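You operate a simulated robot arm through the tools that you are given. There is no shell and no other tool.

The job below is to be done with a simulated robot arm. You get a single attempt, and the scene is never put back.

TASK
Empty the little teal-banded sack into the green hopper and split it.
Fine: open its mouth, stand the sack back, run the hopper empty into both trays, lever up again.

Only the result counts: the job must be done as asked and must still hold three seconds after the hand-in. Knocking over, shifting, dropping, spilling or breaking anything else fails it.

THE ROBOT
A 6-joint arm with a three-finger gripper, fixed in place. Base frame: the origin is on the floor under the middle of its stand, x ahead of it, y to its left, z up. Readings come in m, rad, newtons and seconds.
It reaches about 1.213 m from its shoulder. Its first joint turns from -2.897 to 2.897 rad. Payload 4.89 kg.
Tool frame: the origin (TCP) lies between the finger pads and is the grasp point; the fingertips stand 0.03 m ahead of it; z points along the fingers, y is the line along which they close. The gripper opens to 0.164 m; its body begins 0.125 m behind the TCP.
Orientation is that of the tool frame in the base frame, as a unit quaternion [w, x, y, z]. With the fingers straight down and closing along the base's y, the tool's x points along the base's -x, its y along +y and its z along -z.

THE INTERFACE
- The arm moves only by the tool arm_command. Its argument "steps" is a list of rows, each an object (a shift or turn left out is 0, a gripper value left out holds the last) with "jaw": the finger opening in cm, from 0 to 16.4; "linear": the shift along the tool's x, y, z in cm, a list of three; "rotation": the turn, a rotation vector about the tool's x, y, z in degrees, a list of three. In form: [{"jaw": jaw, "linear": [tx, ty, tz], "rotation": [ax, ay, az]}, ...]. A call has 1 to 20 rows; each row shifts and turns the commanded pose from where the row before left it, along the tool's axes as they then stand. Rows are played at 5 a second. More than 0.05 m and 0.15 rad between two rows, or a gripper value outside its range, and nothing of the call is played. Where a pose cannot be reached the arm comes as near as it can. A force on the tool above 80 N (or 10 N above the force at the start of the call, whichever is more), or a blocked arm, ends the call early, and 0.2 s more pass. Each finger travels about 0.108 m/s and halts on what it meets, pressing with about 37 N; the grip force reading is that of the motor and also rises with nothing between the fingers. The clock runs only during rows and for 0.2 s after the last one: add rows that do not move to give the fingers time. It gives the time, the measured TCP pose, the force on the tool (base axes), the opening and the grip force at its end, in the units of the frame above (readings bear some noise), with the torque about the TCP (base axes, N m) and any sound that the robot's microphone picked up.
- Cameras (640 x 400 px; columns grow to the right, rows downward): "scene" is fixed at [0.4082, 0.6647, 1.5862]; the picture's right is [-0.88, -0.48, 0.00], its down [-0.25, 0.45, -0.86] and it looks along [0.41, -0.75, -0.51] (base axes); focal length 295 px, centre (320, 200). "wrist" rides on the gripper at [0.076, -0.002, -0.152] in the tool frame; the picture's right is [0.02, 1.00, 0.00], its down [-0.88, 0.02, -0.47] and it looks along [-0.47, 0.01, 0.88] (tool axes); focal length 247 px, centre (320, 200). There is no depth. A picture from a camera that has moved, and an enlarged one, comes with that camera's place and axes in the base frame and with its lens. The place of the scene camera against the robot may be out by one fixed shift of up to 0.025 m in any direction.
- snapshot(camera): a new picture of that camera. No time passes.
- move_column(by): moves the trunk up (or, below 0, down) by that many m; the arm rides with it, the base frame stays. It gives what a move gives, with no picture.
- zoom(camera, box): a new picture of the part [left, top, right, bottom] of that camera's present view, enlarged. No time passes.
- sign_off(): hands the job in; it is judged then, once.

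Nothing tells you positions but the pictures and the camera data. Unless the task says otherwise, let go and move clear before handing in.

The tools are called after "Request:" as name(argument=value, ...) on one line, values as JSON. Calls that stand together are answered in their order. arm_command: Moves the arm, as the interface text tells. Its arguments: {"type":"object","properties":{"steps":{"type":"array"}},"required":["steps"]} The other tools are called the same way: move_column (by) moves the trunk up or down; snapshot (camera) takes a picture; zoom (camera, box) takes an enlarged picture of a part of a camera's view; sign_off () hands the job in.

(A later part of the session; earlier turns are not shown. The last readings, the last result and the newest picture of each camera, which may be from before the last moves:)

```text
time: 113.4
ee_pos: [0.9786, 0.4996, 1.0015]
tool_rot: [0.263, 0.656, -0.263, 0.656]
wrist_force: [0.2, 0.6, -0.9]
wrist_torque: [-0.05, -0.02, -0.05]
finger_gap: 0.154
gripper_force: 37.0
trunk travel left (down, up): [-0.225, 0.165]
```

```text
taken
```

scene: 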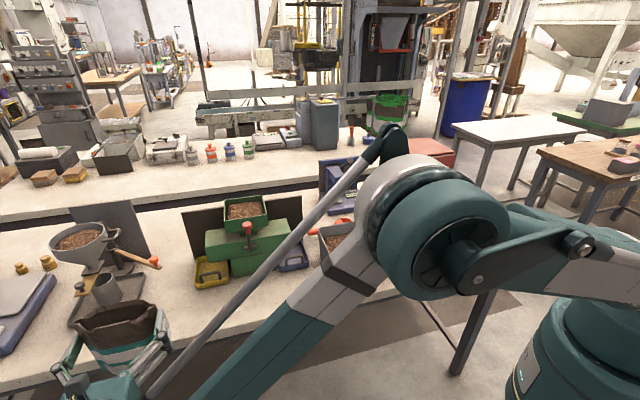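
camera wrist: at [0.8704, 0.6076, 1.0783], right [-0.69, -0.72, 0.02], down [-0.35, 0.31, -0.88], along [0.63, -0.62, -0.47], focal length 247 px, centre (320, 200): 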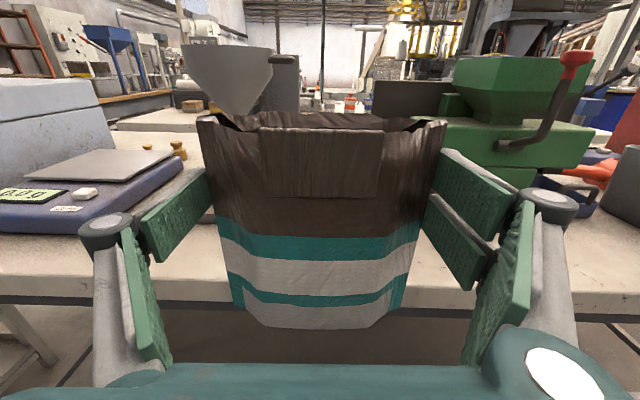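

Same relation to the hand as before. I'll advance 10.2 cm to the original spot and lower gently onto the bench.

Request:
arm_command(steps=[{"linear": [0, -0.2, 2]}, {"linear": [0, 0, 3]}, {"linear": [0, 0, 3]}, {"linear": [0, 0, 2.2]}, {"linear": [0, 0, 0]}, {"linear": [-1, 0, 0]}, {"linear": [-1, 0, 0]}, {"linear": [-0.5, 0, 0]}, {"linear": [0, 0, 0]}, {"linear": [0, 0, 0]}])

Request:
snapshot(camera="wrist")

Request:
zoom(camera="scene", box=[60, 240, 220, 370])

```text
time: 115.6
ee_pos: [1.0535, 0.4303, 0.9751]
tool_rot: [0.264, 0.656, -0.265, 0.656]
wrist_force: [0.1, 0.8, -0.1]
wrist_torque: [-0.03, 0.01, -0.05]
finger_gap: 0.1541
gripper_force: 36.7
trunk travel left (down, up): [-0.225, 0.165]
```

```text
taken
camera wrist: at [0.9452, 0.5389, 1.0523], right [-0.69, -0.72, 0.02], down [-0.35, 0.31, -0.88], along [0.63, -0.62, -0.47], focal length 247 px, centre (320, 200)
```

wrist: 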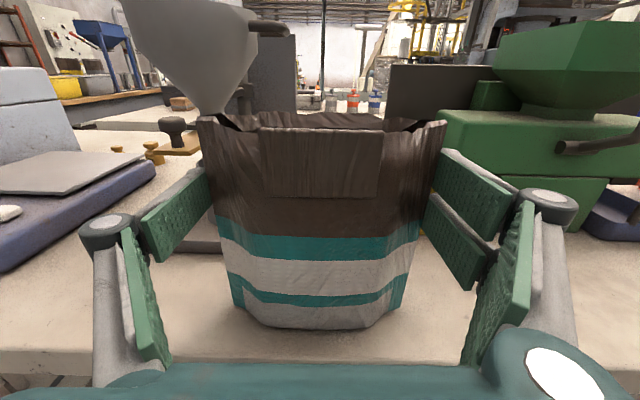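

```text
3.08 times, centred on (140, 305) of scene
camera zoom: at [0.4082, 0.6647, 1.5862], right [-0.88, -0.48, 0.0], down [-0.25, 0.45, -0.86], along [0.41, -0.75, -0.51], focal length 908 px, centre (874, -123)
```

zoom: 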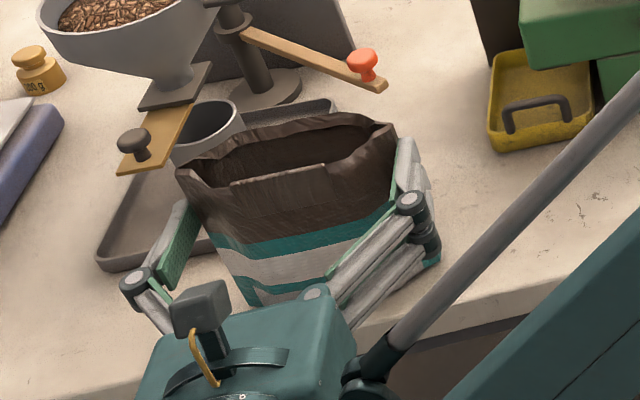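

Request:
arm_command(steps=[{"linear": [-0.2, 0, 0]}, {"linear": [-0.15, 0, 0]}, {"linear": [0, 0, 0]}, {"linear": [0, 0, 0]}])

Request:
zoom(camera="wrist", box=[180, 90, 470, 350])

```text
time: 116.6
ee_pos: [1.0543, 0.4312, 0.9726]
tool_rot: [0.264, 0.656, -0.264, 0.656]
wrist_force: [-0.4, -0.7, -0.4]
wrist_torque: [0.04, -0.02, 0.01]
finger_gap: 0.1538
gripper_force: 36.7
trunk travel left (down, up): [-0.225, 0.165]
```

```text
1.54 times, centred on (325, 220) of wrist
camera zoom: at [0.9446, 0.5377, 1.0488], right [-0.69, -0.72, 0.02], down [-0.35, 0.31, -0.88], along [0.63, -0.62, -0.47], focal length 380 px, centre (312, 169)
```

zoom: 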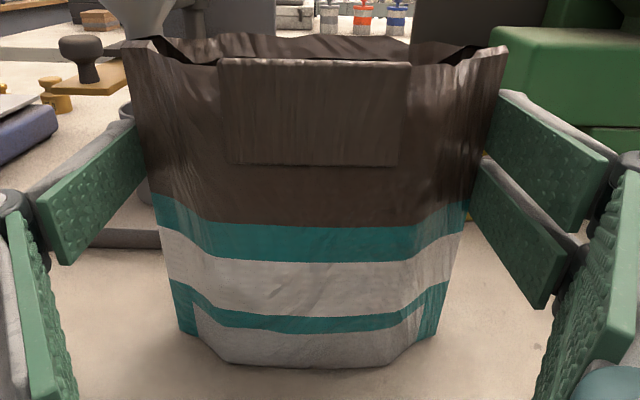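

Request:
arm_command(steps=[{"linear": [-0.15, 0, 0]}, {"linear": [-0.1, 0, 0]}, {"linear": [0, 0, 0]}])

Request:
zoom(camera="scene", box=[60, 240, 220, 370])

```text
time: 117.4
ee_pos: [1.0542, 0.431, 0.9724]
tool_rot: [0.265, 0.655, -0.265, 0.657]
wrist_force: [6.3, 0.3, 24.0]
wrist_torque: [-0.22, -0.43, 0.08]
finger_gap: 0.154
gripper_force: 37.0
trunk travel left (down, up): [-0.225, 0.165]
```

```text
3.08 times, centred on (140, 305) of scene
camera zoom: at [0.4082, 0.6647, 1.5862], right [-0.88, -0.48, 0.0], down [-0.25, 0.45, -0.86], along [0.41, -0.75, -0.51], focal length 908 px, centre (874, -123)
```

zoom: 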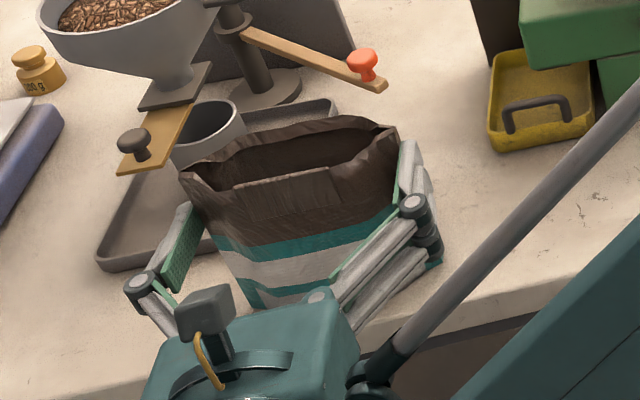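

Contact with the bench (24 N); I'll ease off 2 mm, then open slowly.

Request:
arm_command(steps=[{"linear": [0.2, 0, 0]}, {"linear": [0, 0, 0]}])

Request:
arm_command(steps=[{"jaw": 15.6}, {"jaw": 16.0}, {"jaw": 16.4}, {"jaw": 16.4}, {"jaw": 16.4}])

Request:
snapshot(camera="wrist")

Request:
zoom(camera="scene", box=[60, 240, 220, 370])

```text
time: 118.0
ee_pos: [1.0538, 0.4316, 0.9721]
tool_rot: [0.265, 0.656, -0.265, 0.656]
wrist_force: [-0.9, -3.5, 11.3]
wrist_torque: [-0.64, 0.27, 0.02]
finger_gap: 0.154
gripper_force: 36.5
trunk travel left (down, up): [-0.225, 0.165]
```

```text
time: 119.2
ee_pos: [1.0538, 0.4308, 0.9721]
tool_rot: [0.263, 0.656, -0.263, 0.656]
wrist_force: [-0.1, 0.3, -0.6]
wrist_torque: [-0.02, 0.0, 0.04]
finger_gap: 0.1639
gripper_force: 0.1
trunk travel left (down, up): [-0.225, 0.165]
```

```text
taken
camera wrist: at [0.9452, 0.5386, 1.0481], right [-0.69, -0.72, 0.02], down [-0.35, 0.31, -0.88], along [0.63, -0.62, -0.47], focal length 247 px, centre (320, 200)
```

wrist: 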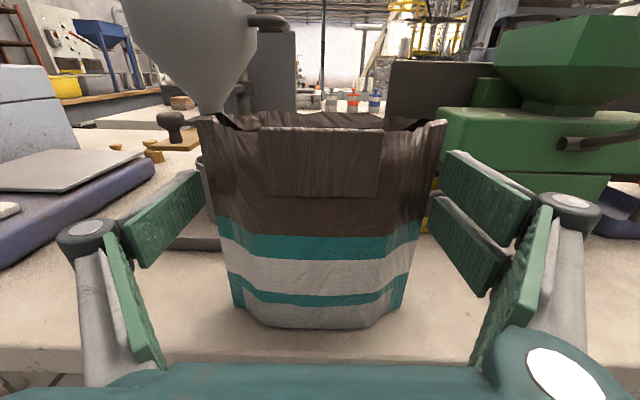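

```text
3.08 times, centred on (140, 305) of scene
camera zoom: at [0.4082, 0.6647, 1.5862], right [-0.88, -0.48, 0.0], down [-0.25, 0.45, -0.86], along [0.41, -0.75, -0.51], focal length 908 px, centre (874, -123)
```

zoom: 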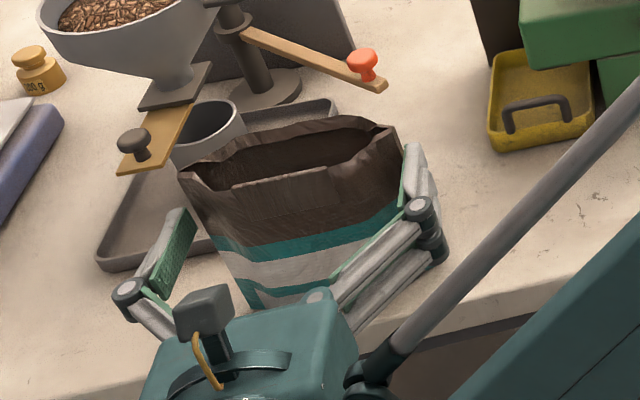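

Released and standing where it was. Backing straight out, then up.

Request:
arm_command(steps=[{"linear": [0, 0, -2]}, {"linear": [0, 0, -3]}, {"linear": [0, 0, -4]}, {"linear": [0, 0, -4]}, {"linear": [0, 0, -2]}, {"linear": [4, 0, 0]}, {"linear": [4, 0, 0]}, {"linear": [4, 0, 0]}, {"linear": [4, 0, 0]}, {"linear": [4, 0, 0]}, {"linear": [4, 0, 0]}, {"linear": [0, 0, 0]}])

Request:
snapshot(camera="wrist")

Request:
zoom(camera="wrist", box=[240, 230, 400, 350])

Request:
snapshot(camera="scene")

```text
time: 121.8
ee_pos: [0.9453, 0.5377, 1.2095]
tool_rot: [0.264, 0.655, -0.265, 0.656]
wrist_force: [0.4, -0.7, 0.6]
wrist_torque: [0.02, 0.04, 0.04]
finger_gap: 0.164
gripper_force: 0.0
trunk travel left (down, up): [-0.225, 0.165]
```

```text
taken
camera wrist: at [0.836, 0.6448, 1.2869], right [-0.69, -0.72, 0.02], down [-0.35, 0.31, -0.88], along [0.63, -0.62, -0.47], focal length 247 px, centre (320, 200)
```

wrist: 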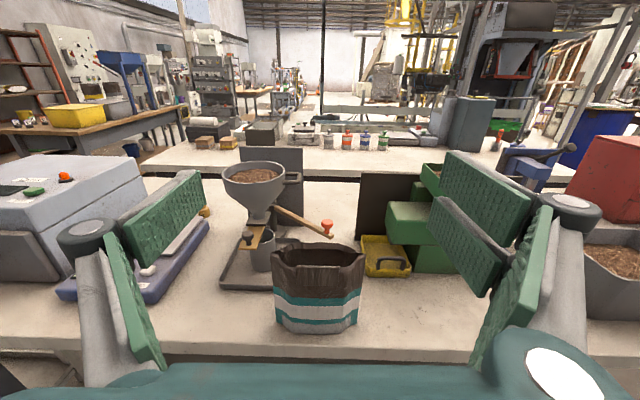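

```text
3.33 times, centred on (320, 290) of wrist
camera zoom: at [0.836, 0.6448, 1.2869], right [-0.69, -0.72, 0.02], down [-0.35, 0.31, -0.88], along [0.63, -0.62, -0.47], focal length 823 px, centre (320, -100)
```

zoom: 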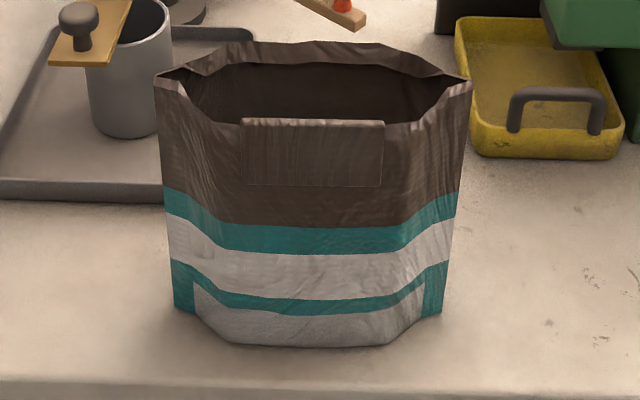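

```text
taken
```

scene: 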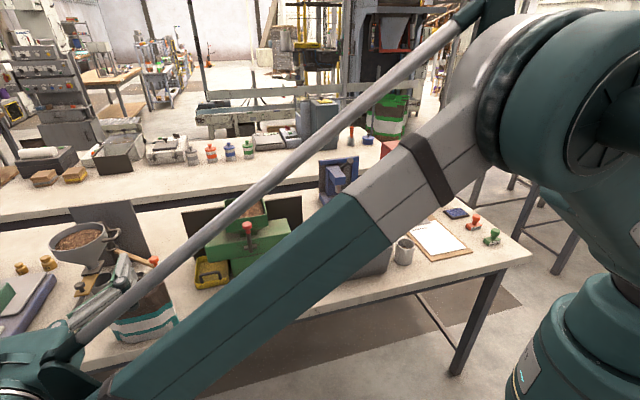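

The sack stands open, empty and in its place. Next the lever: I'll go in front of the splitter, pitch the hand 40° down and pre-position with the jaws at 6 cm in front of the red knob (≈ u 0.739, v 0.543, z 1.096).

Request:
arm_command(steps=[{"linear": [0, 4.3, 0], "jaw": 6}, {"linear": [0, 4.3, 0]}, {"linear": [0, 4.3, 0]}, {"linear": [0, 4.3, 0]}, {"linear": [0, 4.3, 0]}, {"linear": [0, 4.3, 0]}, {"linear": [0, 4.5, 0]}, {"rotation": [0, -8, 0]}, {"rotation": [0, -8, 0]}, {"rotation": [0, -8, 0]}, {"rotation": [0, -8, 0]}, {"rotation": [0, -8, 0]}, {"linear": [0, 0, 0]}])

Request:
snapshot(camera="wrist")

Request:
snapshot(camera="scene")

```text
time: 124.6
ee_pos: [0.7373, 0.3158, 1.2125]
tool_rot: [0.157, 0.841, -0.339, 0.391]
wrist_force: [-0.3, -1.5, -0.6]
wrist_torque: [0.07, -0.01, 0.05]
finger_gap: 0.06
gripper_force: 0.1
trunk travel left (down, up): [-0.225, 0.165]
```

```text
taken
camera wrist: at [0.6894, 0.3649, 1.3689], right [-0.68, -0.73, 0.02], down [-0.68, 0.63, -0.37], along [0.26, -0.26, -0.93], focal length 247 px, centre (320, 200)
```

wrist: 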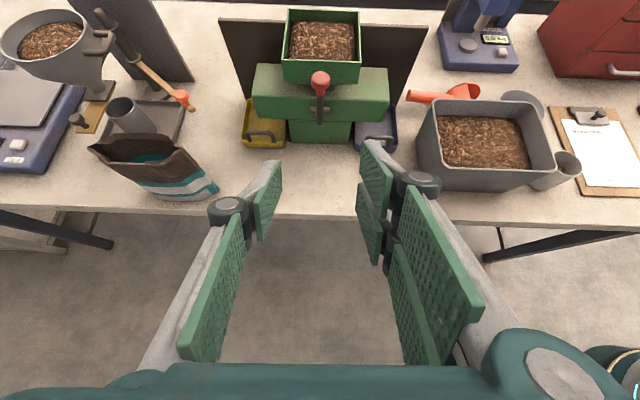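

```text
taken
```

scene: 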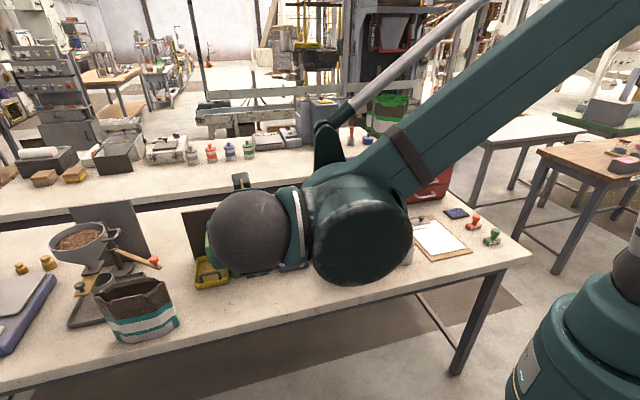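

Good view of the lever and the filled hopper. Zooming to refine the knob position and check the sack's inside and splitter surroundings.

Request:
zoom(camera="wrist", box=[230, 0, 410, 160])

Request:
zoom(camera="wrist", box=[80, 110, 230, 210])

```text
2.50 times, centred on (320, 80) of wrist
camera zoom: at [0.6894, 0.3649, 1.3689], right [-0.68, -0.73, 0.02], down [-0.68, 0.63, -0.37], along [0.26, -0.26, -0.93], focal length 617 px, centre (320, 500)
```

zoom: 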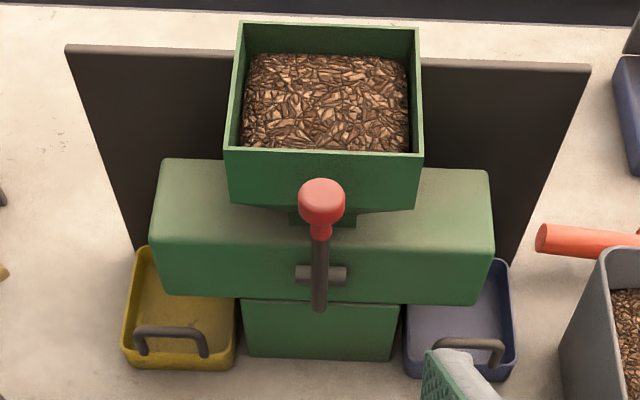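

```text
4.00 times, centred on (155, 160) of wrist
camera zoom: at [0.6894, 0.3649, 1.3689], right [-0.68, -0.73, 0.02], down [-0.68, 0.63, -0.37], along [0.26, -0.26, -0.93], focal length 988 px, centre (980, 360)
```

zoom: 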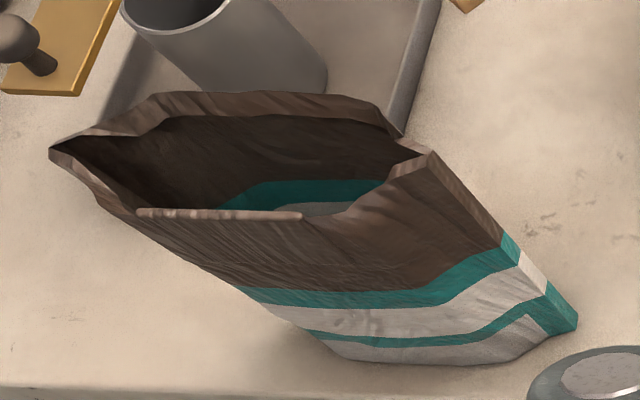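

The sack is confirmed empty inside. The knob is at u 0.740, v 0.543, z≈1.096. Moving to the pre-grasp point 8 cm short of it.

Request:
arm_command(steps=[{"linear": [1.46, -0.1, 3.9]}, {"linear": [1.46, 0, 3.9]}, {"linear": [1.46, 0, 3.9]}, {"linear": [1.46, 0, 3.9]}, {"linear": [0, 0, 0]}, {"linear": [0, 0, 0]}])

Request:
snapshot(camera="wrist")

Request:
zoom(camera="wrist", box=[230, 60, 410, 220])

```text
time: 126.0
ee_pos: [0.8515, 0.2081, 1.1542]
tool_rot: [0.158, 0.841, -0.339, 0.391]
wrist_force: [0.7, -0.9, -0.6]
wrist_torque: [0.02, 0.02, 0.01]
finger_gap: 0.0598
gripper_force: 0.1
trunk travel left (down, up): [-0.225, 0.165]
```

```text
taken
camera wrist: at [0.8031, 0.2572, 1.3108], right [-0.68, -0.73, 0.02], down [-0.68, 0.63, -0.37], along [0.26, -0.26, -0.93], focal length 247 px, centre (320, 200)
```

wrist: 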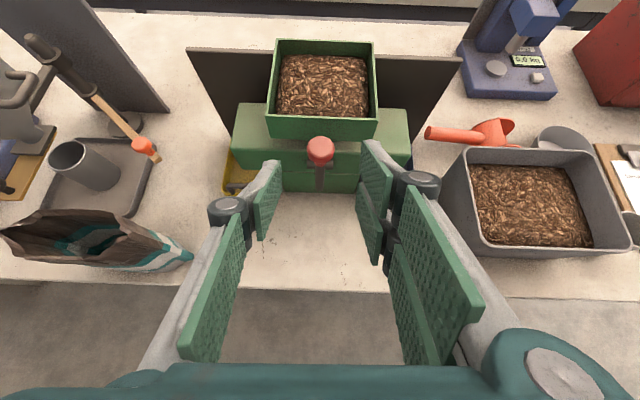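

```text
2.50 times, centred on (320, 140) of wrist
camera zoom: at [0.8031, 0.2572, 1.3108], right [-0.68, -0.73, 0.02], down [-0.68, 0.63, -0.37], along [0.26, -0.26, -0.93], focal length 617 px, centre (320, 350)
```

zoom: 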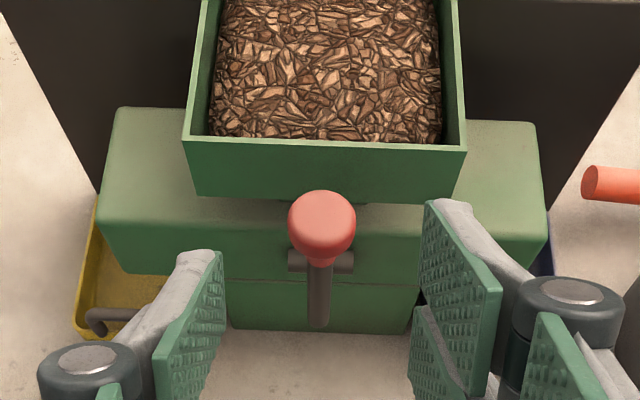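

Aligned on the knob. Advancing so the knob sits between the pads, tips staying short of the hopper's front wall.

Request:
arm_command(steps=[{"linear": [0, 0, 2.6]}, {"linear": [0, 0, 2.6]}, {"linear": [0.2, 0, 2.4]}, {"linear": [0, 0, 0]}, {"linear": [0, 0, 0]}])

Request:
zoom(camera="wrist", box=[230, 100, 410, 260])

Request:
snapshot(camera="scene")

```text
time: 127.2
ee_pos: [0.8938, 0.1653, 1.1065]
tool_rot: [0.158, 0.841, -0.338, 0.392]
wrist_force: [-0.6, -1.0, -1.0]
wrist_torque: [0.03, 0.01, -0.03]
finger_gap: 0.0603
gripper_force: 0.1
trunk travel left (down, up): [-0.225, 0.165]
```

```text
2.50 times, centred on (320, 180) of wrist
camera zoom: at [0.8462, 0.2146, 1.2635], right [-0.68, -0.73, 0.02], down [-0.68, 0.63, -0.37], along [0.26, -0.26, -0.93], focal length 617 px, centre (320, 250)
```

zoom: 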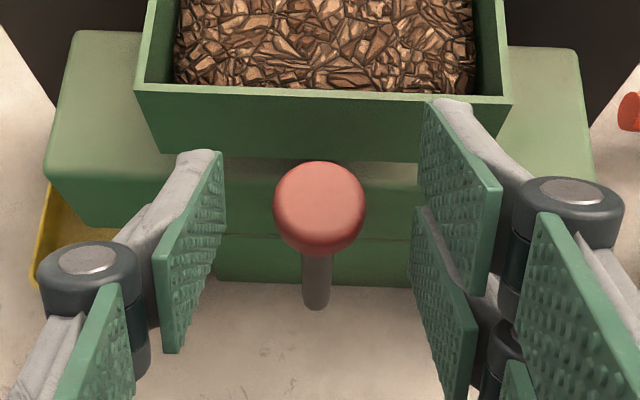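

```text
taken
```

scene: 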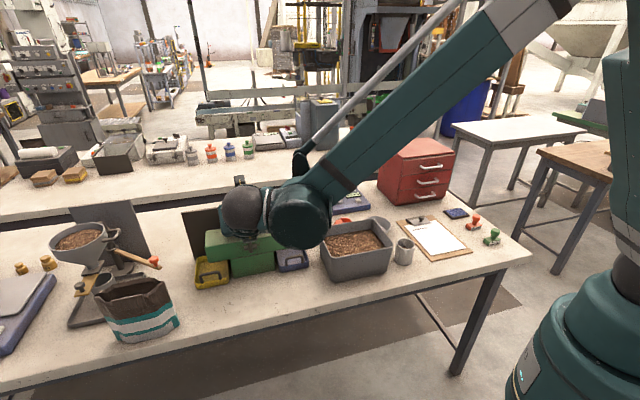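

The knob is centred between the pads. Closing on it.

Request:
arm_command(steps=[{"jaw": 4}, {"jaw": 2.5}, {"jaw": 1.5}, {"jaw": 1.5}, {"jaw": 1.5}])

Request:
zoom(camera="wrist", box=[230, 100, 410, 260])

```text
time: 128.4
ee_pos: [0.8941, 0.1661, 1.1067]
tool_rot: [0.157, 0.841, -0.338, 0.392]
wrist_force: [2.0, -0.1, -1.3]
wrist_torque: [-0.1, -0.07, -0.02]
finger_gap: 0.0267
gripper_force: 44.8
trunk travel left (down, up): [-0.225, 0.165]
```

```text
2.50 times, centred on (320, 180) of wrist
camera zoom: at [0.8461, 0.2149, 1.2635], right [-0.68, -0.73, 0.02], down [-0.68, 0.63, -0.37], along [0.26, -0.26, -0.93], focal length 617 px, centre (320, 250)
```

zoom: 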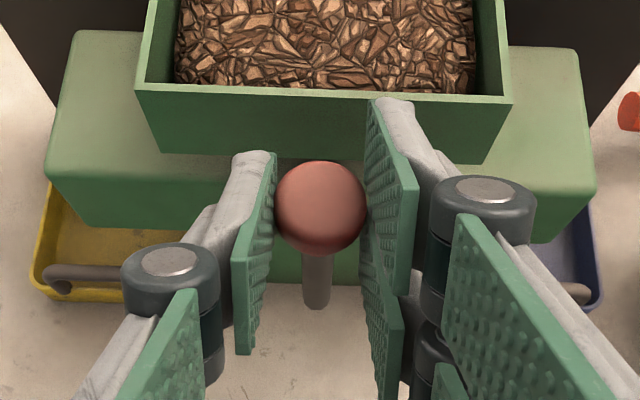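

Gripped at 2.7 cm. I'll draw the knob toward the robot and down along the lever's arc, 10° first to verify it turns freely.

Request:
arm_command(steps=[{"linear": [-0.7, 0, -0.35]}, {"linear": [-0.7, 0, -0.3]}, {"linear": [-0.64, 0, -0.21]}, {"linear": [0, 0, 0]}])

Request:
zoom(camera="wrist", box=[200, 60, 440, 260])

```text
time: 129.4
ee_pos: [0.8793, 0.1813, 1.097]
tool_rot: [0.158, 0.841, -0.339, 0.392]
wrist_force: [9.4, -9.4, -2.5]
wrist_torque: [-1.06, -0.99, 0.02]
finger_gap: 0.0269
gripper_force: 45.2
trunk travel left (down, up): [-0.225, 0.165]
```

```text
2.00 times, centred on (320, 160) of wrist
camera zoom: at [0.8316, 0.2294, 1.2537], right [-0.68, -0.73, 0.02], down [-0.68, 0.63, -0.37], along [0.26, -0.26, -0.93], focal length 494 px, centre (320, 280)
```

zoom: 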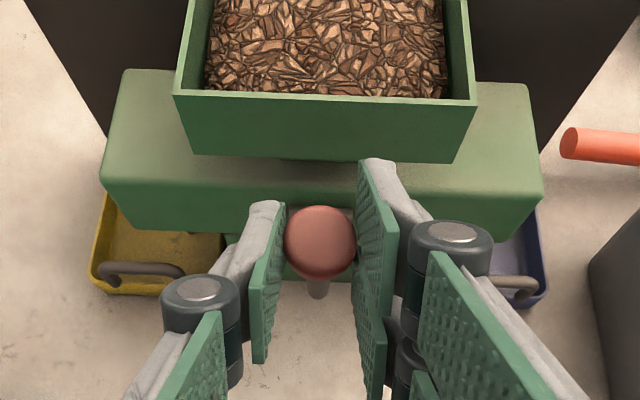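

The lever turns with moderate resistance (≈13 N). Continuing along the arc to about 40°.

Request:
arm_command(steps=[{"linear": [-1.08, 0, -0.27]}, {"linear": [-1.08, 0, -0.22]}, {"linear": [-1.1, 0, -0.08]}, {"linear": [-1.1, 0, -0.03]}, {"linear": [-1.1, 0, 0.12]}, {"linear": [-1.09, 0, 0.16]}, {"linear": [0, 0, 0]}])

Request:
snapshot(camera="wrist")

Request:
snapshot(camera="scene")

```text
time: 131.0
ee_pos: [0.8468, 0.2136, 1.0496]
tool_rot: [0.157, 0.842, -0.336, 0.393]
wrist_force: [33.9, 32.2, 8.8]
wrist_torque: [-0.17, -1.71, 1.15]
finger_gap: 0.0262
gripper_force: 44.8
trunk travel left (down, up): [-0.225, 0.165]
```

```text
taken
camera wrist: at [0.7991, 0.2617, 1.2065], right [-0.68, -0.73, 0.02], down [-0.68, 0.63, -0.37], along [0.26, -0.26, -0.93], focal length 247 px, centre (320, 200)
```

wrist: 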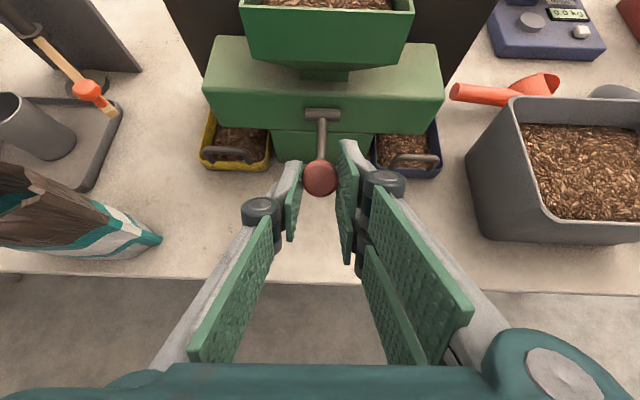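

```text
taken
```

scene: 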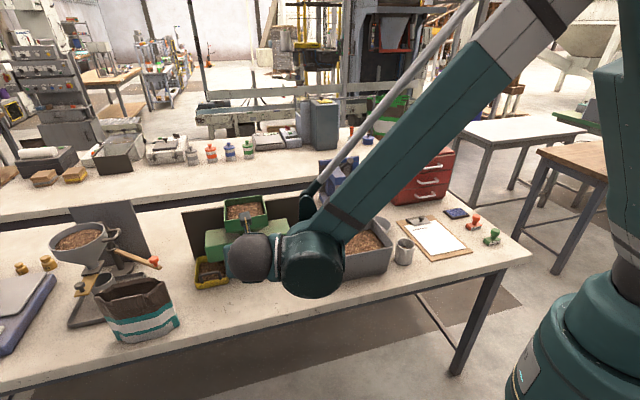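

Grain is running into both trays. There is a sideways load of about 46 N on the hand (the lever's swing plane is slightly off my axis), so I'll ease 2 mm sideways and then watch the flow.

Request:
arm_command(steps=[{"linear": [0, -0.1, 0]}, {"linear": [0, -0.1, 0]}, {"linear": [0, 0, 0]}])

Request:
zoom(camera="wrist", box=[180, 0, 460, 200])

Request:
zoom(camera="scene", box=[170, 170, 340, 310])

```text
time: 131.8
ee_pos: [0.8481, 0.214, 1.0505]
tool_rot: [0.159, 0.841, -0.339, 0.392]
wrist_force: [6.2, 28.7, 7.8]
wrist_torque: [0.59, -0.19, 0.72]
finger_gap: 0.0265
gripper_force: 45.1
trunk travel left (down, up): [-0.225, 0.165]
```

```text
2.00 times, centred on (320, 100) of wrist
camera zoom: at [0.7995, 0.2621, 1.2064], right [-0.68, -0.73, 0.02], down [-0.68, 0.63, -0.37], along [0.26, -0.27, -0.93], focal length 494 px, centre (320, 400)
```

zoom: 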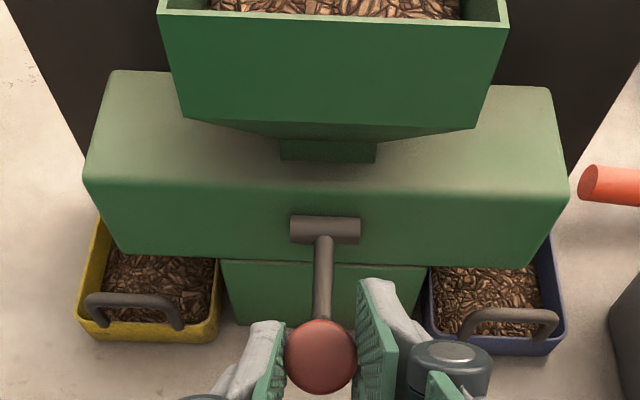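

```text
2.86 times, centred on (255, 240) of scene
camera zoom: at [0.4082, 0.6647, 1.5862], right [-0.88, -0.48, 0.0], down [-0.25, 0.45, -0.86], along [0.41, -0.75, -0.51], focal length 843 px, centre (506, 86)
```

zoom: 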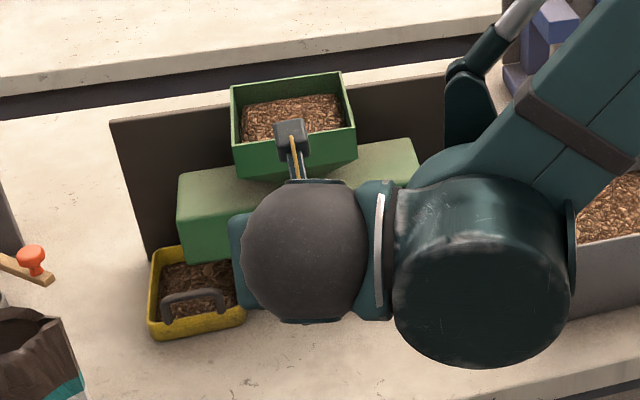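

Request:
arm_command(steps=[{"linear": [0, -0.1, 0]}, {"linear": [0, 0, 0]}, {"linear": [0, 0, 0]}, {"linear": [0, 0, 0]}, {"linear": [0, 0, 0]}, {"linear": [0, 0, 0]}, {"linear": [0, 0, 0]}, {"linear": [0, 0, 0]}])

Request:
zoom(camera="wrist", box=[180, 0, 460, 200])

Request:
zoom(camera="scene", box=[170, 170, 340, 310])

```text
time: 133.6
ee_pos: [0.8484, 0.2125, 1.051]
tool_rot: [0.158, 0.841, -0.339, 0.392]
wrist_force: [-18.4, 4.6, 2.8]
wrist_torque: [0.55, 0.65, -0.06]
finger_gap: 0.0265
gripper_force: 44.9
trunk travel left (down, up): [-0.225, 0.165]
```

```text
2.00 times, centred on (320, 100) of wrist
camera zoom: at [0.7999, 0.2616, 1.2072], right [-0.68, -0.73, 0.02], down [-0.68, 0.63, -0.37], along [0.26, -0.26, -0.93], focal length 494 px, centre (320, 400)
```

zoom: 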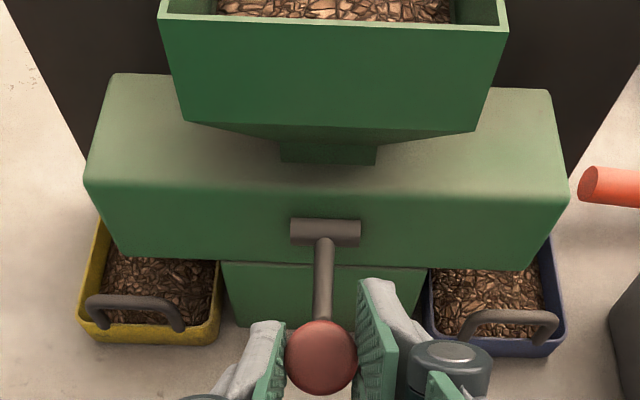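

```text
2.86 times, centred on (255, 240) of scene
camera zoom: at [0.4082, 0.6647, 1.5862], right [-0.88, -0.48, 0.0], down [-0.25, 0.45, -0.86], along [0.41, -0.75, -0.51], focal length 843 px, centre (506, 86)
```

zoom: 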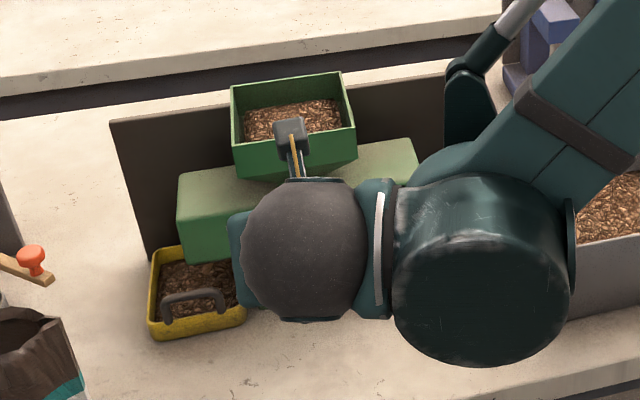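

Sideways load is gone. The flow is slow at this angle, so I'll pull the lever further down, to about 60°, checking forces.

Request:
arm_command(steps=[{"linear": [-1.12, 0, 0.23]}, {"linear": [-1.05, 0, 0.33]}, {"linear": [0, 0, 0]}])

Request:
arm_command(steps=[{"linear": [-0.98, 0, 0.5]}, {"linear": [-0.98, 0, 0.5]}, {"linear": [0, 0, 0]}])

Request:
zoom(camera="wrist", box=[180, 0, 460, 200])

Request:
zoom(camera="scene", box=[170, 170, 340, 310])

```text
time: 134.4
ee_pos: [0.8429, 0.218, 1.0288]
tool_rot: [0.157, 0.841, -0.338, 0.393]
wrist_force: [19.2, -8.0, 2.5]
wrist_torque: [-0.92, -1.08, -0.02]
finger_gap: 0.0262
gripper_force: 45.2
trunk travel left (down, up): [-0.225, 0.165]
```

```text
time: 135.2
ee_pos: [0.8366, 0.2229, 1.0062]
tool_rot: [0.158, 0.841, -0.339, 0.391]
wrist_force: [-10.2, 5.2, 1.0]
wrist_torque: [0.79, 0.96, -0.38]
finger_gap: 0.0254
gripper_force: 44.9
trunk travel left (down, up): [-0.225, 0.165]
```

```text
2.00 times, centred on (320, 100) of wrist
camera zoom: at [0.7886, 0.2714, 1.1635], right [-0.68, -0.73, 0.02], down [-0.68, 0.63, -0.37], along [0.26, -0.26, -0.93], focal length 494 px, centre (320, 400)
```

zoom: 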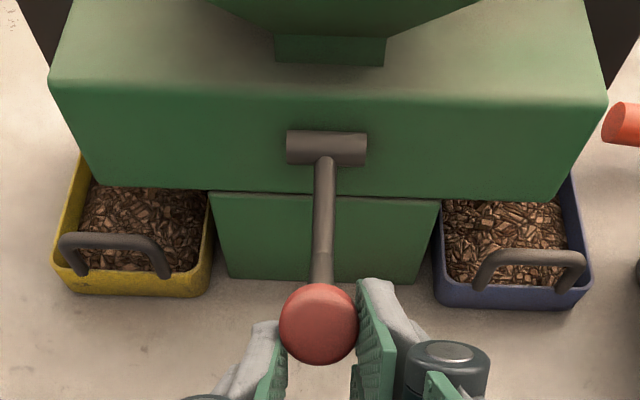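

```text
2.86 times, centred on (255, 240) of scene
camera zoom: at [0.4082, 0.6647, 1.5862], right [-0.88, -0.48, 0.0], down [-0.25, 0.45, -0.86], along [0.41, -0.75, -0.51], focal length 843 px, centre (506, 86)
```

zoom: 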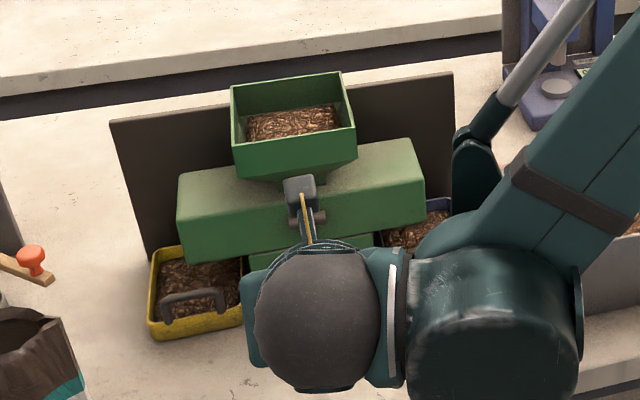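

The hopper level is dropping and both trays fill evenly. Holding here to let it run.

Request:
arm_command(steps=[{"linear": [0, 0, 0]}, {"linear": [0, 0, 0]}, {"linear": [0, 0, 0]}, {"linear": [0, 0, 0]}, {"linear": [0, 0, 0]}, {"linear": [0, 0, 0]}, {"linear": [0, 0, 0]}, {"linear": [0, 0, 0]}, {"linear": [0, 0, 0]}, {"linear": [0, 0, 0]}, {"linear": [0, 0, 0]}, {"linear": [0, 0, 0]}, {"linear": [0, 0, 0]}, {"linear": [0, 0, 0]}, {"linear": [0, 0, 0]}])

Request:
zoom(camera="wrist", box=[180, 0, 460, 200])

Request:
zoom(camera="scene", box=[170, 170, 340, 310])

```text
time: 138.4
ee_pos: [0.8362, 0.2224, 1.0092]
tool_rot: [0.158, 0.84, -0.338, 0.393]
wrist_force: [-22.5, 1.9, 6.1]
wrist_torque: [-0.18, -0.19, -0.47]
finger_gap: 0.0253
gripper_force: 44.8
trunk travel left (down, up): [-0.225, 0.165]
```

```text
2.00 times, centred on (320, 100) of wrist
camera zoom: at [0.7889, 0.271, 1.1653], right [-0.68, -0.73, 0.02], down [-0.68, 0.63, -0.37], along [0.26, -0.26, -0.93], focal length 494 px, centre (320, 400)
```

zoom: 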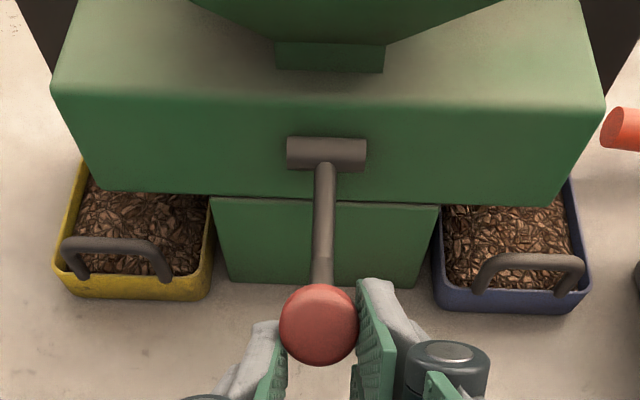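

```text
2.86 times, centred on (255, 240) of scene
camera zoom: at [0.4082, 0.6647, 1.5862], right [-0.88, -0.48, 0.0], down [-0.25, 0.45, -0.86], along [0.41, -0.75, -0.51], focal length 843 px, centre (506, 86)
```

zoom: 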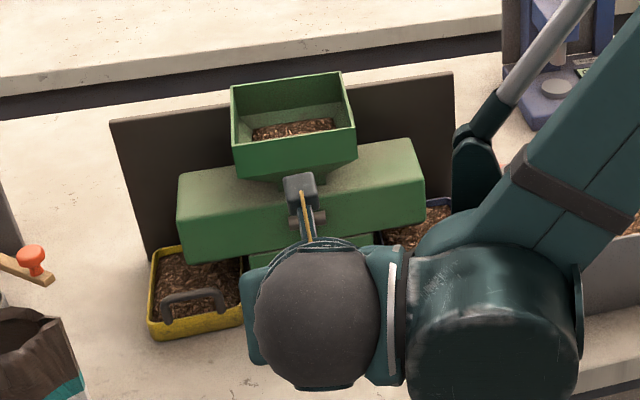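

About a third remains. Holding longer.

Request:
arm_command(steps=[{"linear": [0, 0, 0]}, {"linear": [0, 0, 0]}, {"linear": [0, 0, 0]}, {"linear": [0, 0, 0]}, {"linear": [0, 0, 0]}, {"linear": [0, 0, 0]}, {"linear": [0, 0, 0]}, {"linear": [0, 0, 0]}, {"linear": [0, 0, 0]}, {"linear": [0, 0, 0]}, {"linear": [0, 0, 0]}, {"linear": [0, 0, 0]}, {"linear": [0, 0, 0]}, {"linear": [0, 0, 0]}, {"linear": [0, 0, 0]}, {"linear": [0, 0, 0]}, {"linear": [0, 0, 0]}, {"linear": [0, 0, 0]}, {"linear": [0, 0, 0]}, {"linear": [0, 0, 0]}])

Request:
zoom(camera="scene", box=[170, 170, 340, 310])

Request:
zoom(camera="wrist", box=[180, 0, 460, 200])

```text
time: 142.6
ee_pos: [0.8365, 0.2223, 1.0083]
tool_rot: [0.158, 0.841, -0.339, 0.391]
wrist_force: [-18.8, -0.7, 2.8]
wrist_torque: [0.04, 0.11, -0.47]
finger_gap: 0.0254
gripper_force: 44.7
trunk travel left (down, up): [-0.225, 0.165]
```

```text
2.86 times, centred on (255, 240) of scene
camera zoom: at [0.4082, 0.6647, 1.5862], right [-0.88, -0.48, 0.0], down [-0.25, 0.45, -0.86], along [0.41, -0.75, -0.51], focal length 843 px, centre (506, 86)
```

zoom: 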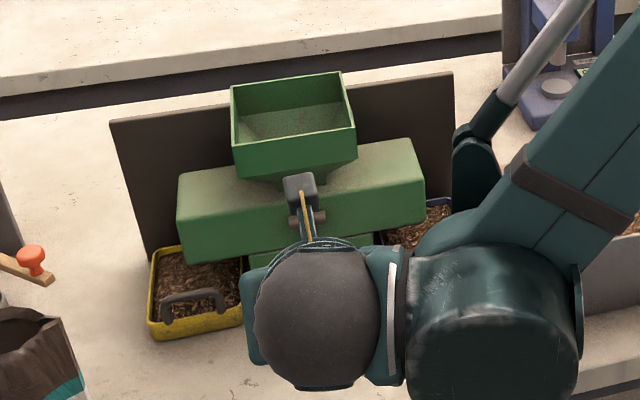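

```text
2.00 times, centred on (320, 100) of wrist
camera zoom: at [0.789, 0.2709, 1.165], right [-0.68, -0.73, 0.02], down [-0.68, 0.63, -0.37], along [0.26, -0.26, -0.93], focal length 494 px, centre (320, 400)
```

zoom: 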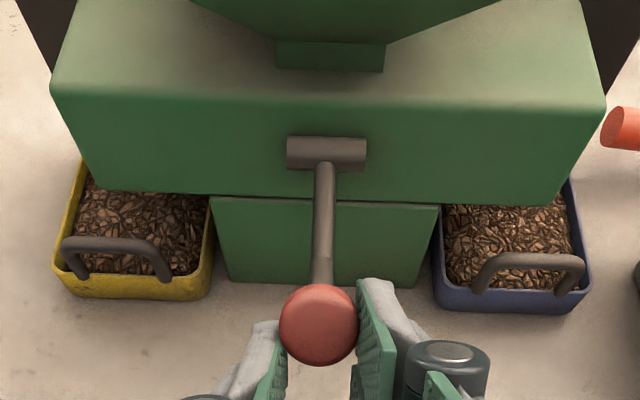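

The hopper looks empty from the front; I'll hold another 4 s to let the last of it out before raising the lever.

Request:
arm_command(steps=[{"linear": [0, 0, 0]}, {"linear": [0, 0, 0]}, {"linear": [0, 0, 0]}, {"linear": [0, 0, 0]}, {"linear": [0, 0, 0]}, {"linear": [0, 0, 0]}, {"linear": [0, 0, 0]}, {"linear": [0, 0, 0]}, {"linear": [0, 0, 0]}, {"linear": [0, 0, 0]}, {"linear": [0, 0, 0]}, {"linear": [0, 0, 0]}, {"linear": [0, 0, 0]}, {"linear": [0, 0, 0]}, {"linear": [0, 0, 0]}, {"linear": [0, 0, 0]}, {"linear": [0, 0, 0]}, {"linear": [0, 0, 0]}, {"linear": [0, 0, 0]}, {"linear": [0, 0, 0]}])

Request:
zoom(camera="scene", box=[210, 185, 290, 245])

```text
time: 146.8
ee_pos: [0.8375, 0.2226, 1.0075]
tool_rot: [0.157, 0.841, -0.339, 0.392]
wrist_force: [-16.9, -4.7, 1.7]
wrist_torque: [0.0, -0.04, -0.47]
finger_gap: 0.0251
gripper_force: 45.1
trunk travel left (down, up): [-0.225, 0.165]
```

```text
6.67 times, centred on (250, 215) of scene
camera zoom: at [0.4082, 0.6647, 1.5862], right [-0.88, -0.48, 0.0], down [-0.25, 0.45, -0.86], along [0.41, -0.75, -0.51], focal length 1966 px, centre (787, 100)
```

zoom: 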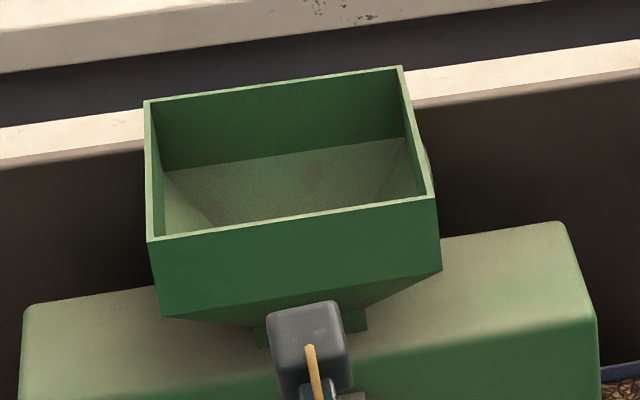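

Empty. Now I'll bring the lever back up along the same arc, in stages.

Request:
arm_command(steps=[{"linear": [0.98, 0, -0.5]}, {"linear": [0.98, 0, -0.5]}, {"linear": [1.05, 0, -0.33]}, {"linear": [1.12, 0, -0.23]}, {"linear": [0, 0, 0]}])

Request:
zoom(camera="wrist", box=[180, 0, 460, 220])

```text
time: 148.0
ee_pos: [0.8482, 0.2105, 1.0501]
tool_rot: [0.158, 0.84, -0.34, 0.392]
wrist_force: [-25.8, -36.8, -16.7]
wrist_torque: [1.04, 1.0, -1.14]
finger_gap: 0.0256
gripper_force: 45.1
trunk travel left (down, up): [-0.225, 0.165]
```

```text
1.82 times, centred on (320, 110) of wrist
camera zoom: at [0.8017, 0.2587, 1.2063], right [-0.68, -0.73, 0.02], down [-0.68, 0.63, -0.37], along [0.26, -0.26, -0.93], focal length 449 px, centre (320, 364)
```

zoom: 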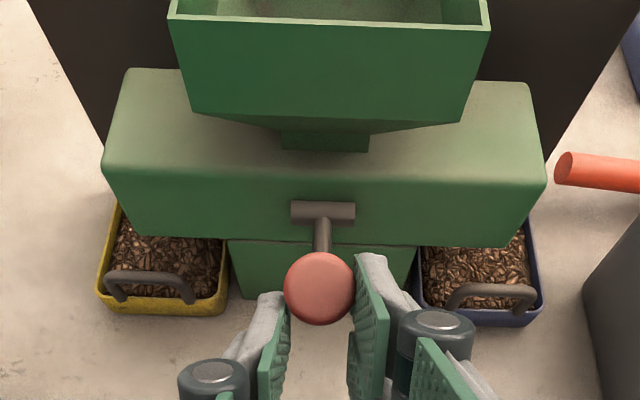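

Sideways load again, so I'll ease 2 mm the other way, then continue up.

Request:
arm_command(steps=[{"linear": [0, 0.1, 0]}, {"linear": [0, 0.1, 0]}, {"linear": [0, 0, 0]}])

Request:
arm_command(steps=[{"linear": [1.09, 0.02, -0.16]}, {"linear": [1.1, 0.02, -0.12]}, {"linear": [1.1, 0.02, 0.03]}, {"linear": [1.1, 0.02, 0.08]}, {"linear": [0, 0, 0]}])

Request:
zoom(camera="wrist", box=[180, 0, 460, 220])

```text
time: 148.8
ee_pos: [0.8487, 0.21, 1.0502]
tool_rot: [0.157, 0.841, -0.338, 0.392]
wrist_force: [-12.2, -30.6, -13.8]
wrist_torque: [0.53, 0.41, -0.73]
finger_gap: 0.0255
gripper_force: 45.0
trunk travel left (down, up): [-0.225, 0.165]
```

```text
time: 150.0
ee_pos: [0.8684, 0.1913, 1.0825]
tool_rot: [0.158, 0.841, -0.339, 0.392]
wrist_force: [-5.3, -20.9, -28.0]
wrist_torque: [1.19, 1.3, -0.5]
finger_gap: 0.0261
gripper_force: 45.5
trunk travel left (down, up): [-0.225, 0.165]
```

```text
1.82 times, centred on (320, 110) of wrist
camera zoom: at [0.8205, 0.2395, 1.2399], right [-0.68, -0.73, 0.02], down [-0.68, 0.63, -0.37], along [0.26, -0.26, -0.93], focal length 449 px, centre (320, 364)
```

zoom: 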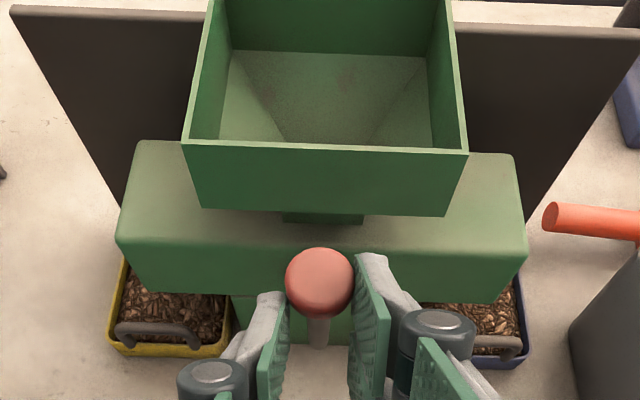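

The hopper is visibly empty down to its gate. From the picture the knob slid about 2 cm within the pads (the lever hit its lower stop), so the lever is now about 11° from upright. I'll bring it up the remaining bit.

Request:
arm_command(steps=[{"linear": [0.68, 0.05, 0.25]}, {"linear": [0.68, 0.05, 0.29]}, {"linear": [0.6, 0, 0.28]}, {"linear": [0, 0, 0]}])

Request:
zoom(camera="wrist", box=[180, 20, 460, 240])

Request:
zoom(camera="scene", box=[170, 170, 340, 310])

```text
time: 151.0
ee_pos: [0.8811, 0.1787, 1.0938]
tool_rot: [0.158, 0.84, -0.339, 0.393]
wrist_force: [-19.7, -12.9, -10.2]
wrist_torque: [0.83, 1.3, -0.82]
finger_gap: 0.0259
gripper_force: 45.1
trunk travel left (down, up): [-0.225, 0.165]
```

```text
1.82 times, centred on (320, 130) of wrist
camera zoom: at [0.8325, 0.2275, 1.2511], right [-0.68, -0.73, 0.02], down [-0.68, 0.63, -0.37], along [0.26, -0.26, -0.93], focal length 449 px, centre (320, 327)
```

zoom: 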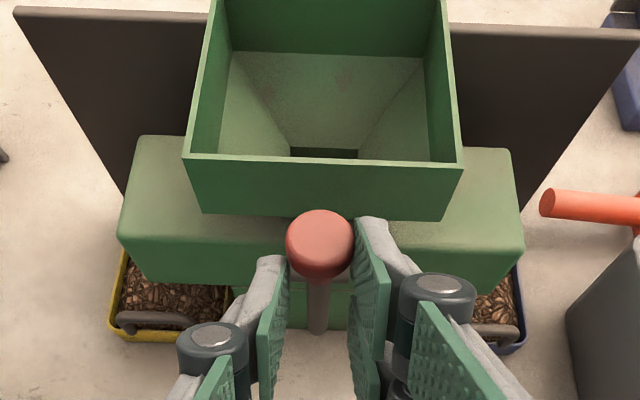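

```text
2.86 times, centred on (255, 240) of scene
camera zoom: at [0.4082, 0.6647, 1.5862], right [-0.88, -0.48, 0.0], down [-0.25, 0.45, -0.86], along [0.41, -0.75, -0.51], focal length 843 px, centre (506, 86)
```

zoom: 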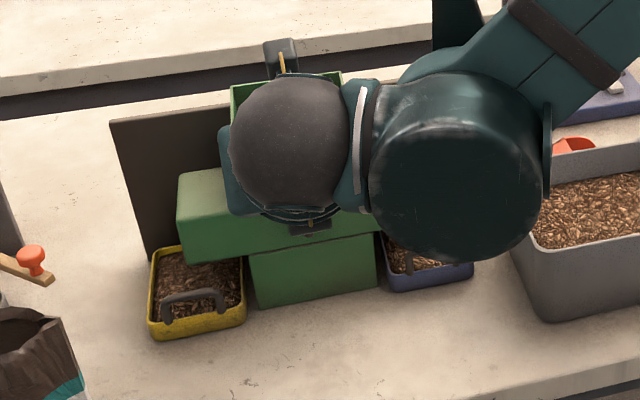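

The lever is within a degree or so of upright. I'll nudge it gently a few millimetres further to be sure it is against its upper stop.

Request:
arm_command(steps=[{"linear": [0.25, 0.05, 0.1]}, {"linear": [0.25, 0.05, 0.1]}, {"linear": [0, 0, 0]}])

Request:
zoom(camera="wrist", box=[180, 20, 460, 240])

```text
time: 151.8
ee_pos: [0.8823, 0.1773, 1.0967]
tool_rot: [0.158, 0.841, -0.339, 0.391]
wrist_force: [-39.9, 11.5, -39.0]
wrist_torque: [1.3, 1.93, -0.67]
finger_gap: 0.0262
gripper_force: 45.1
trunk travel left (down, up): [-0.225, 0.165]
```

```text
1.82 times, centred on (320, 130) of wrist
camera zoom: at [0.8347, 0.2253, 1.2527], right [-0.68, -0.73, 0.02], down [-0.68, 0.63, -0.37], along [0.26, -0.26, -0.93], focal length 449 px, centre (320, 327)
```

zoom: 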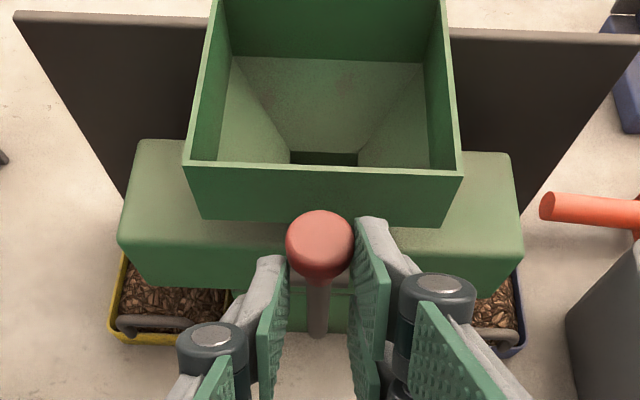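

That is the upper stop (force jumped to about 54 N with almost no motion). I'll relax the load, then open the fingers and back away.

Request:
arm_command(steps=[{"linear": [-0.2, 0, -0.08]}, {"linear": [0, 0, 0]}])

Request:
arm_command(steps=[{"jaw": 3.5}, {"jaw": 5}, {"jaw": 6}, {"jaw": 6}])

Request:
zoom(camera="wrist", box=[180, 20, 460, 240])

```text
time: 152.4
ee_pos: [0.8817, 0.1779, 1.096]
tool_rot: [0.158, 0.841, -0.338, 0.393]
wrist_force: [-16.9, 4.3, -29.0]
wrist_torque: [-0.2, 0.03, -0.05]
finger_gap: 0.0265
gripper_force: 45.0
trunk travel left (down, up): [-0.225, 0.165]
```

```text
time: 153.4
ee_pos: [0.8802, 0.1763, 1.0955]
tool_rot: [0.158, 0.841, -0.339, 0.392]
wrist_force: [-0.7, -0.3, 0.1]
wrist_torque: [-0.02, 0.01, 0.01]
finger_gap: 0.0601
gripper_force: 0.0
trunk travel left (down, up): [-0.225, 0.165]
```

```text
1.82 times, centred on (320, 130) of wrist
camera zoom: at [0.8335, 0.2256, 1.2526], right [-0.68, -0.73, 0.02], down [-0.68, 0.63, -0.37], along [0.26, -0.26, -0.93], focal length 449 px, centre (320, 327)
```

zoom: 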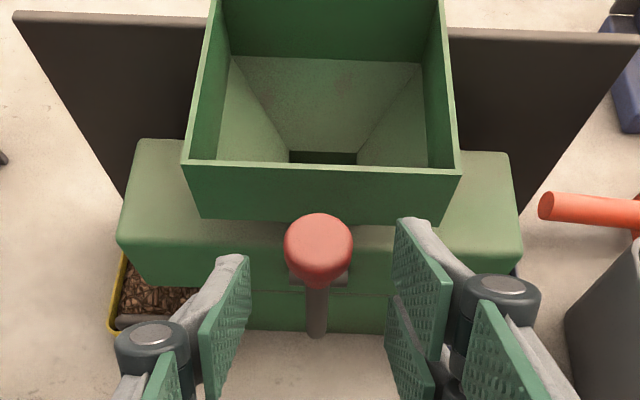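

Free; the knob stays put. Backing away along the approach line to the same viewpoint as before, to compare the lever and see into the hopper.

Request:
arm_command(steps=[{"linear": [0, 0, -2]}, {"linear": [0, 0, -2.5]}, {"linear": [0, 0, -2.5]}, {"linear": [1.8, 0, 0]}, {"linear": [0, 0, 0]}, {"linear": [0, 0, 0]}])

Request:
zoom(camera="wrist", box=[230, 60, 410, 220])

Request:
snapshot(camera="wrist")

```text
time: 154.8
ee_pos: [0.8514, 0.2058, 1.1563]
tool_rot: [0.158, 0.841, -0.339, 0.392]
wrist_force: [-0.1, 0.2, 0.3]
wrist_torque: [-0.02, 0.03, -0.01]
finger_gap: 0.0601
gripper_force: 0.2
trunk travel left (down, up): [-0.225, 0.165]
```

```text
2.50 times, centred on (320, 140) of wrist
camera zoom: at [0.8038, 0.2545, 1.3124], right [-0.68, -0.73, 0.02], down [-0.68, 0.63, -0.37], along [0.26, -0.26, -0.93], focal length 617 px, centre (320, 350)
```

zoom: 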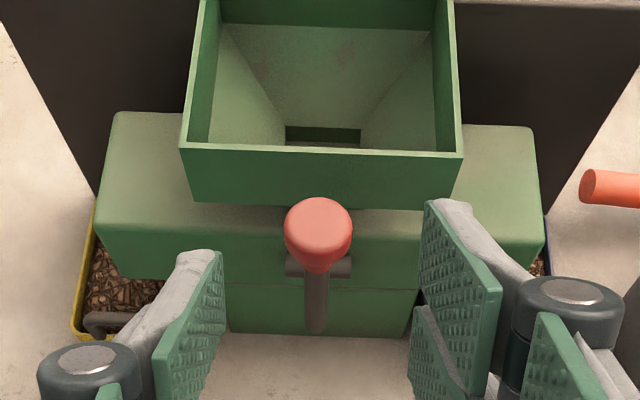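

```text
taken
camera wrist: at [0.8038, 0.2545, 1.3124], right [-0.68, -0.73, 0.02], down [-0.68, 0.63, -0.37], along [0.26, -0.26, -0.93], focal length 247 px, centre (320, 200)
```

wrist: 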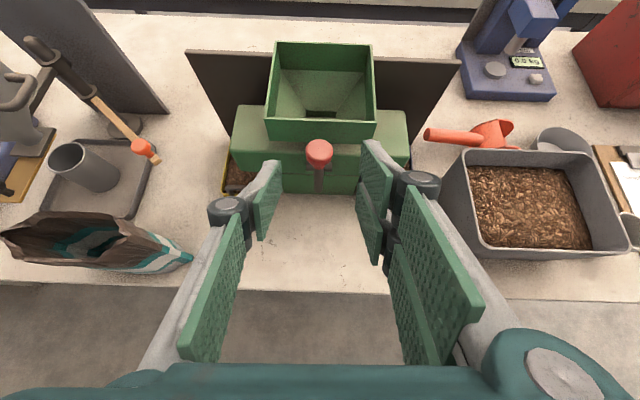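

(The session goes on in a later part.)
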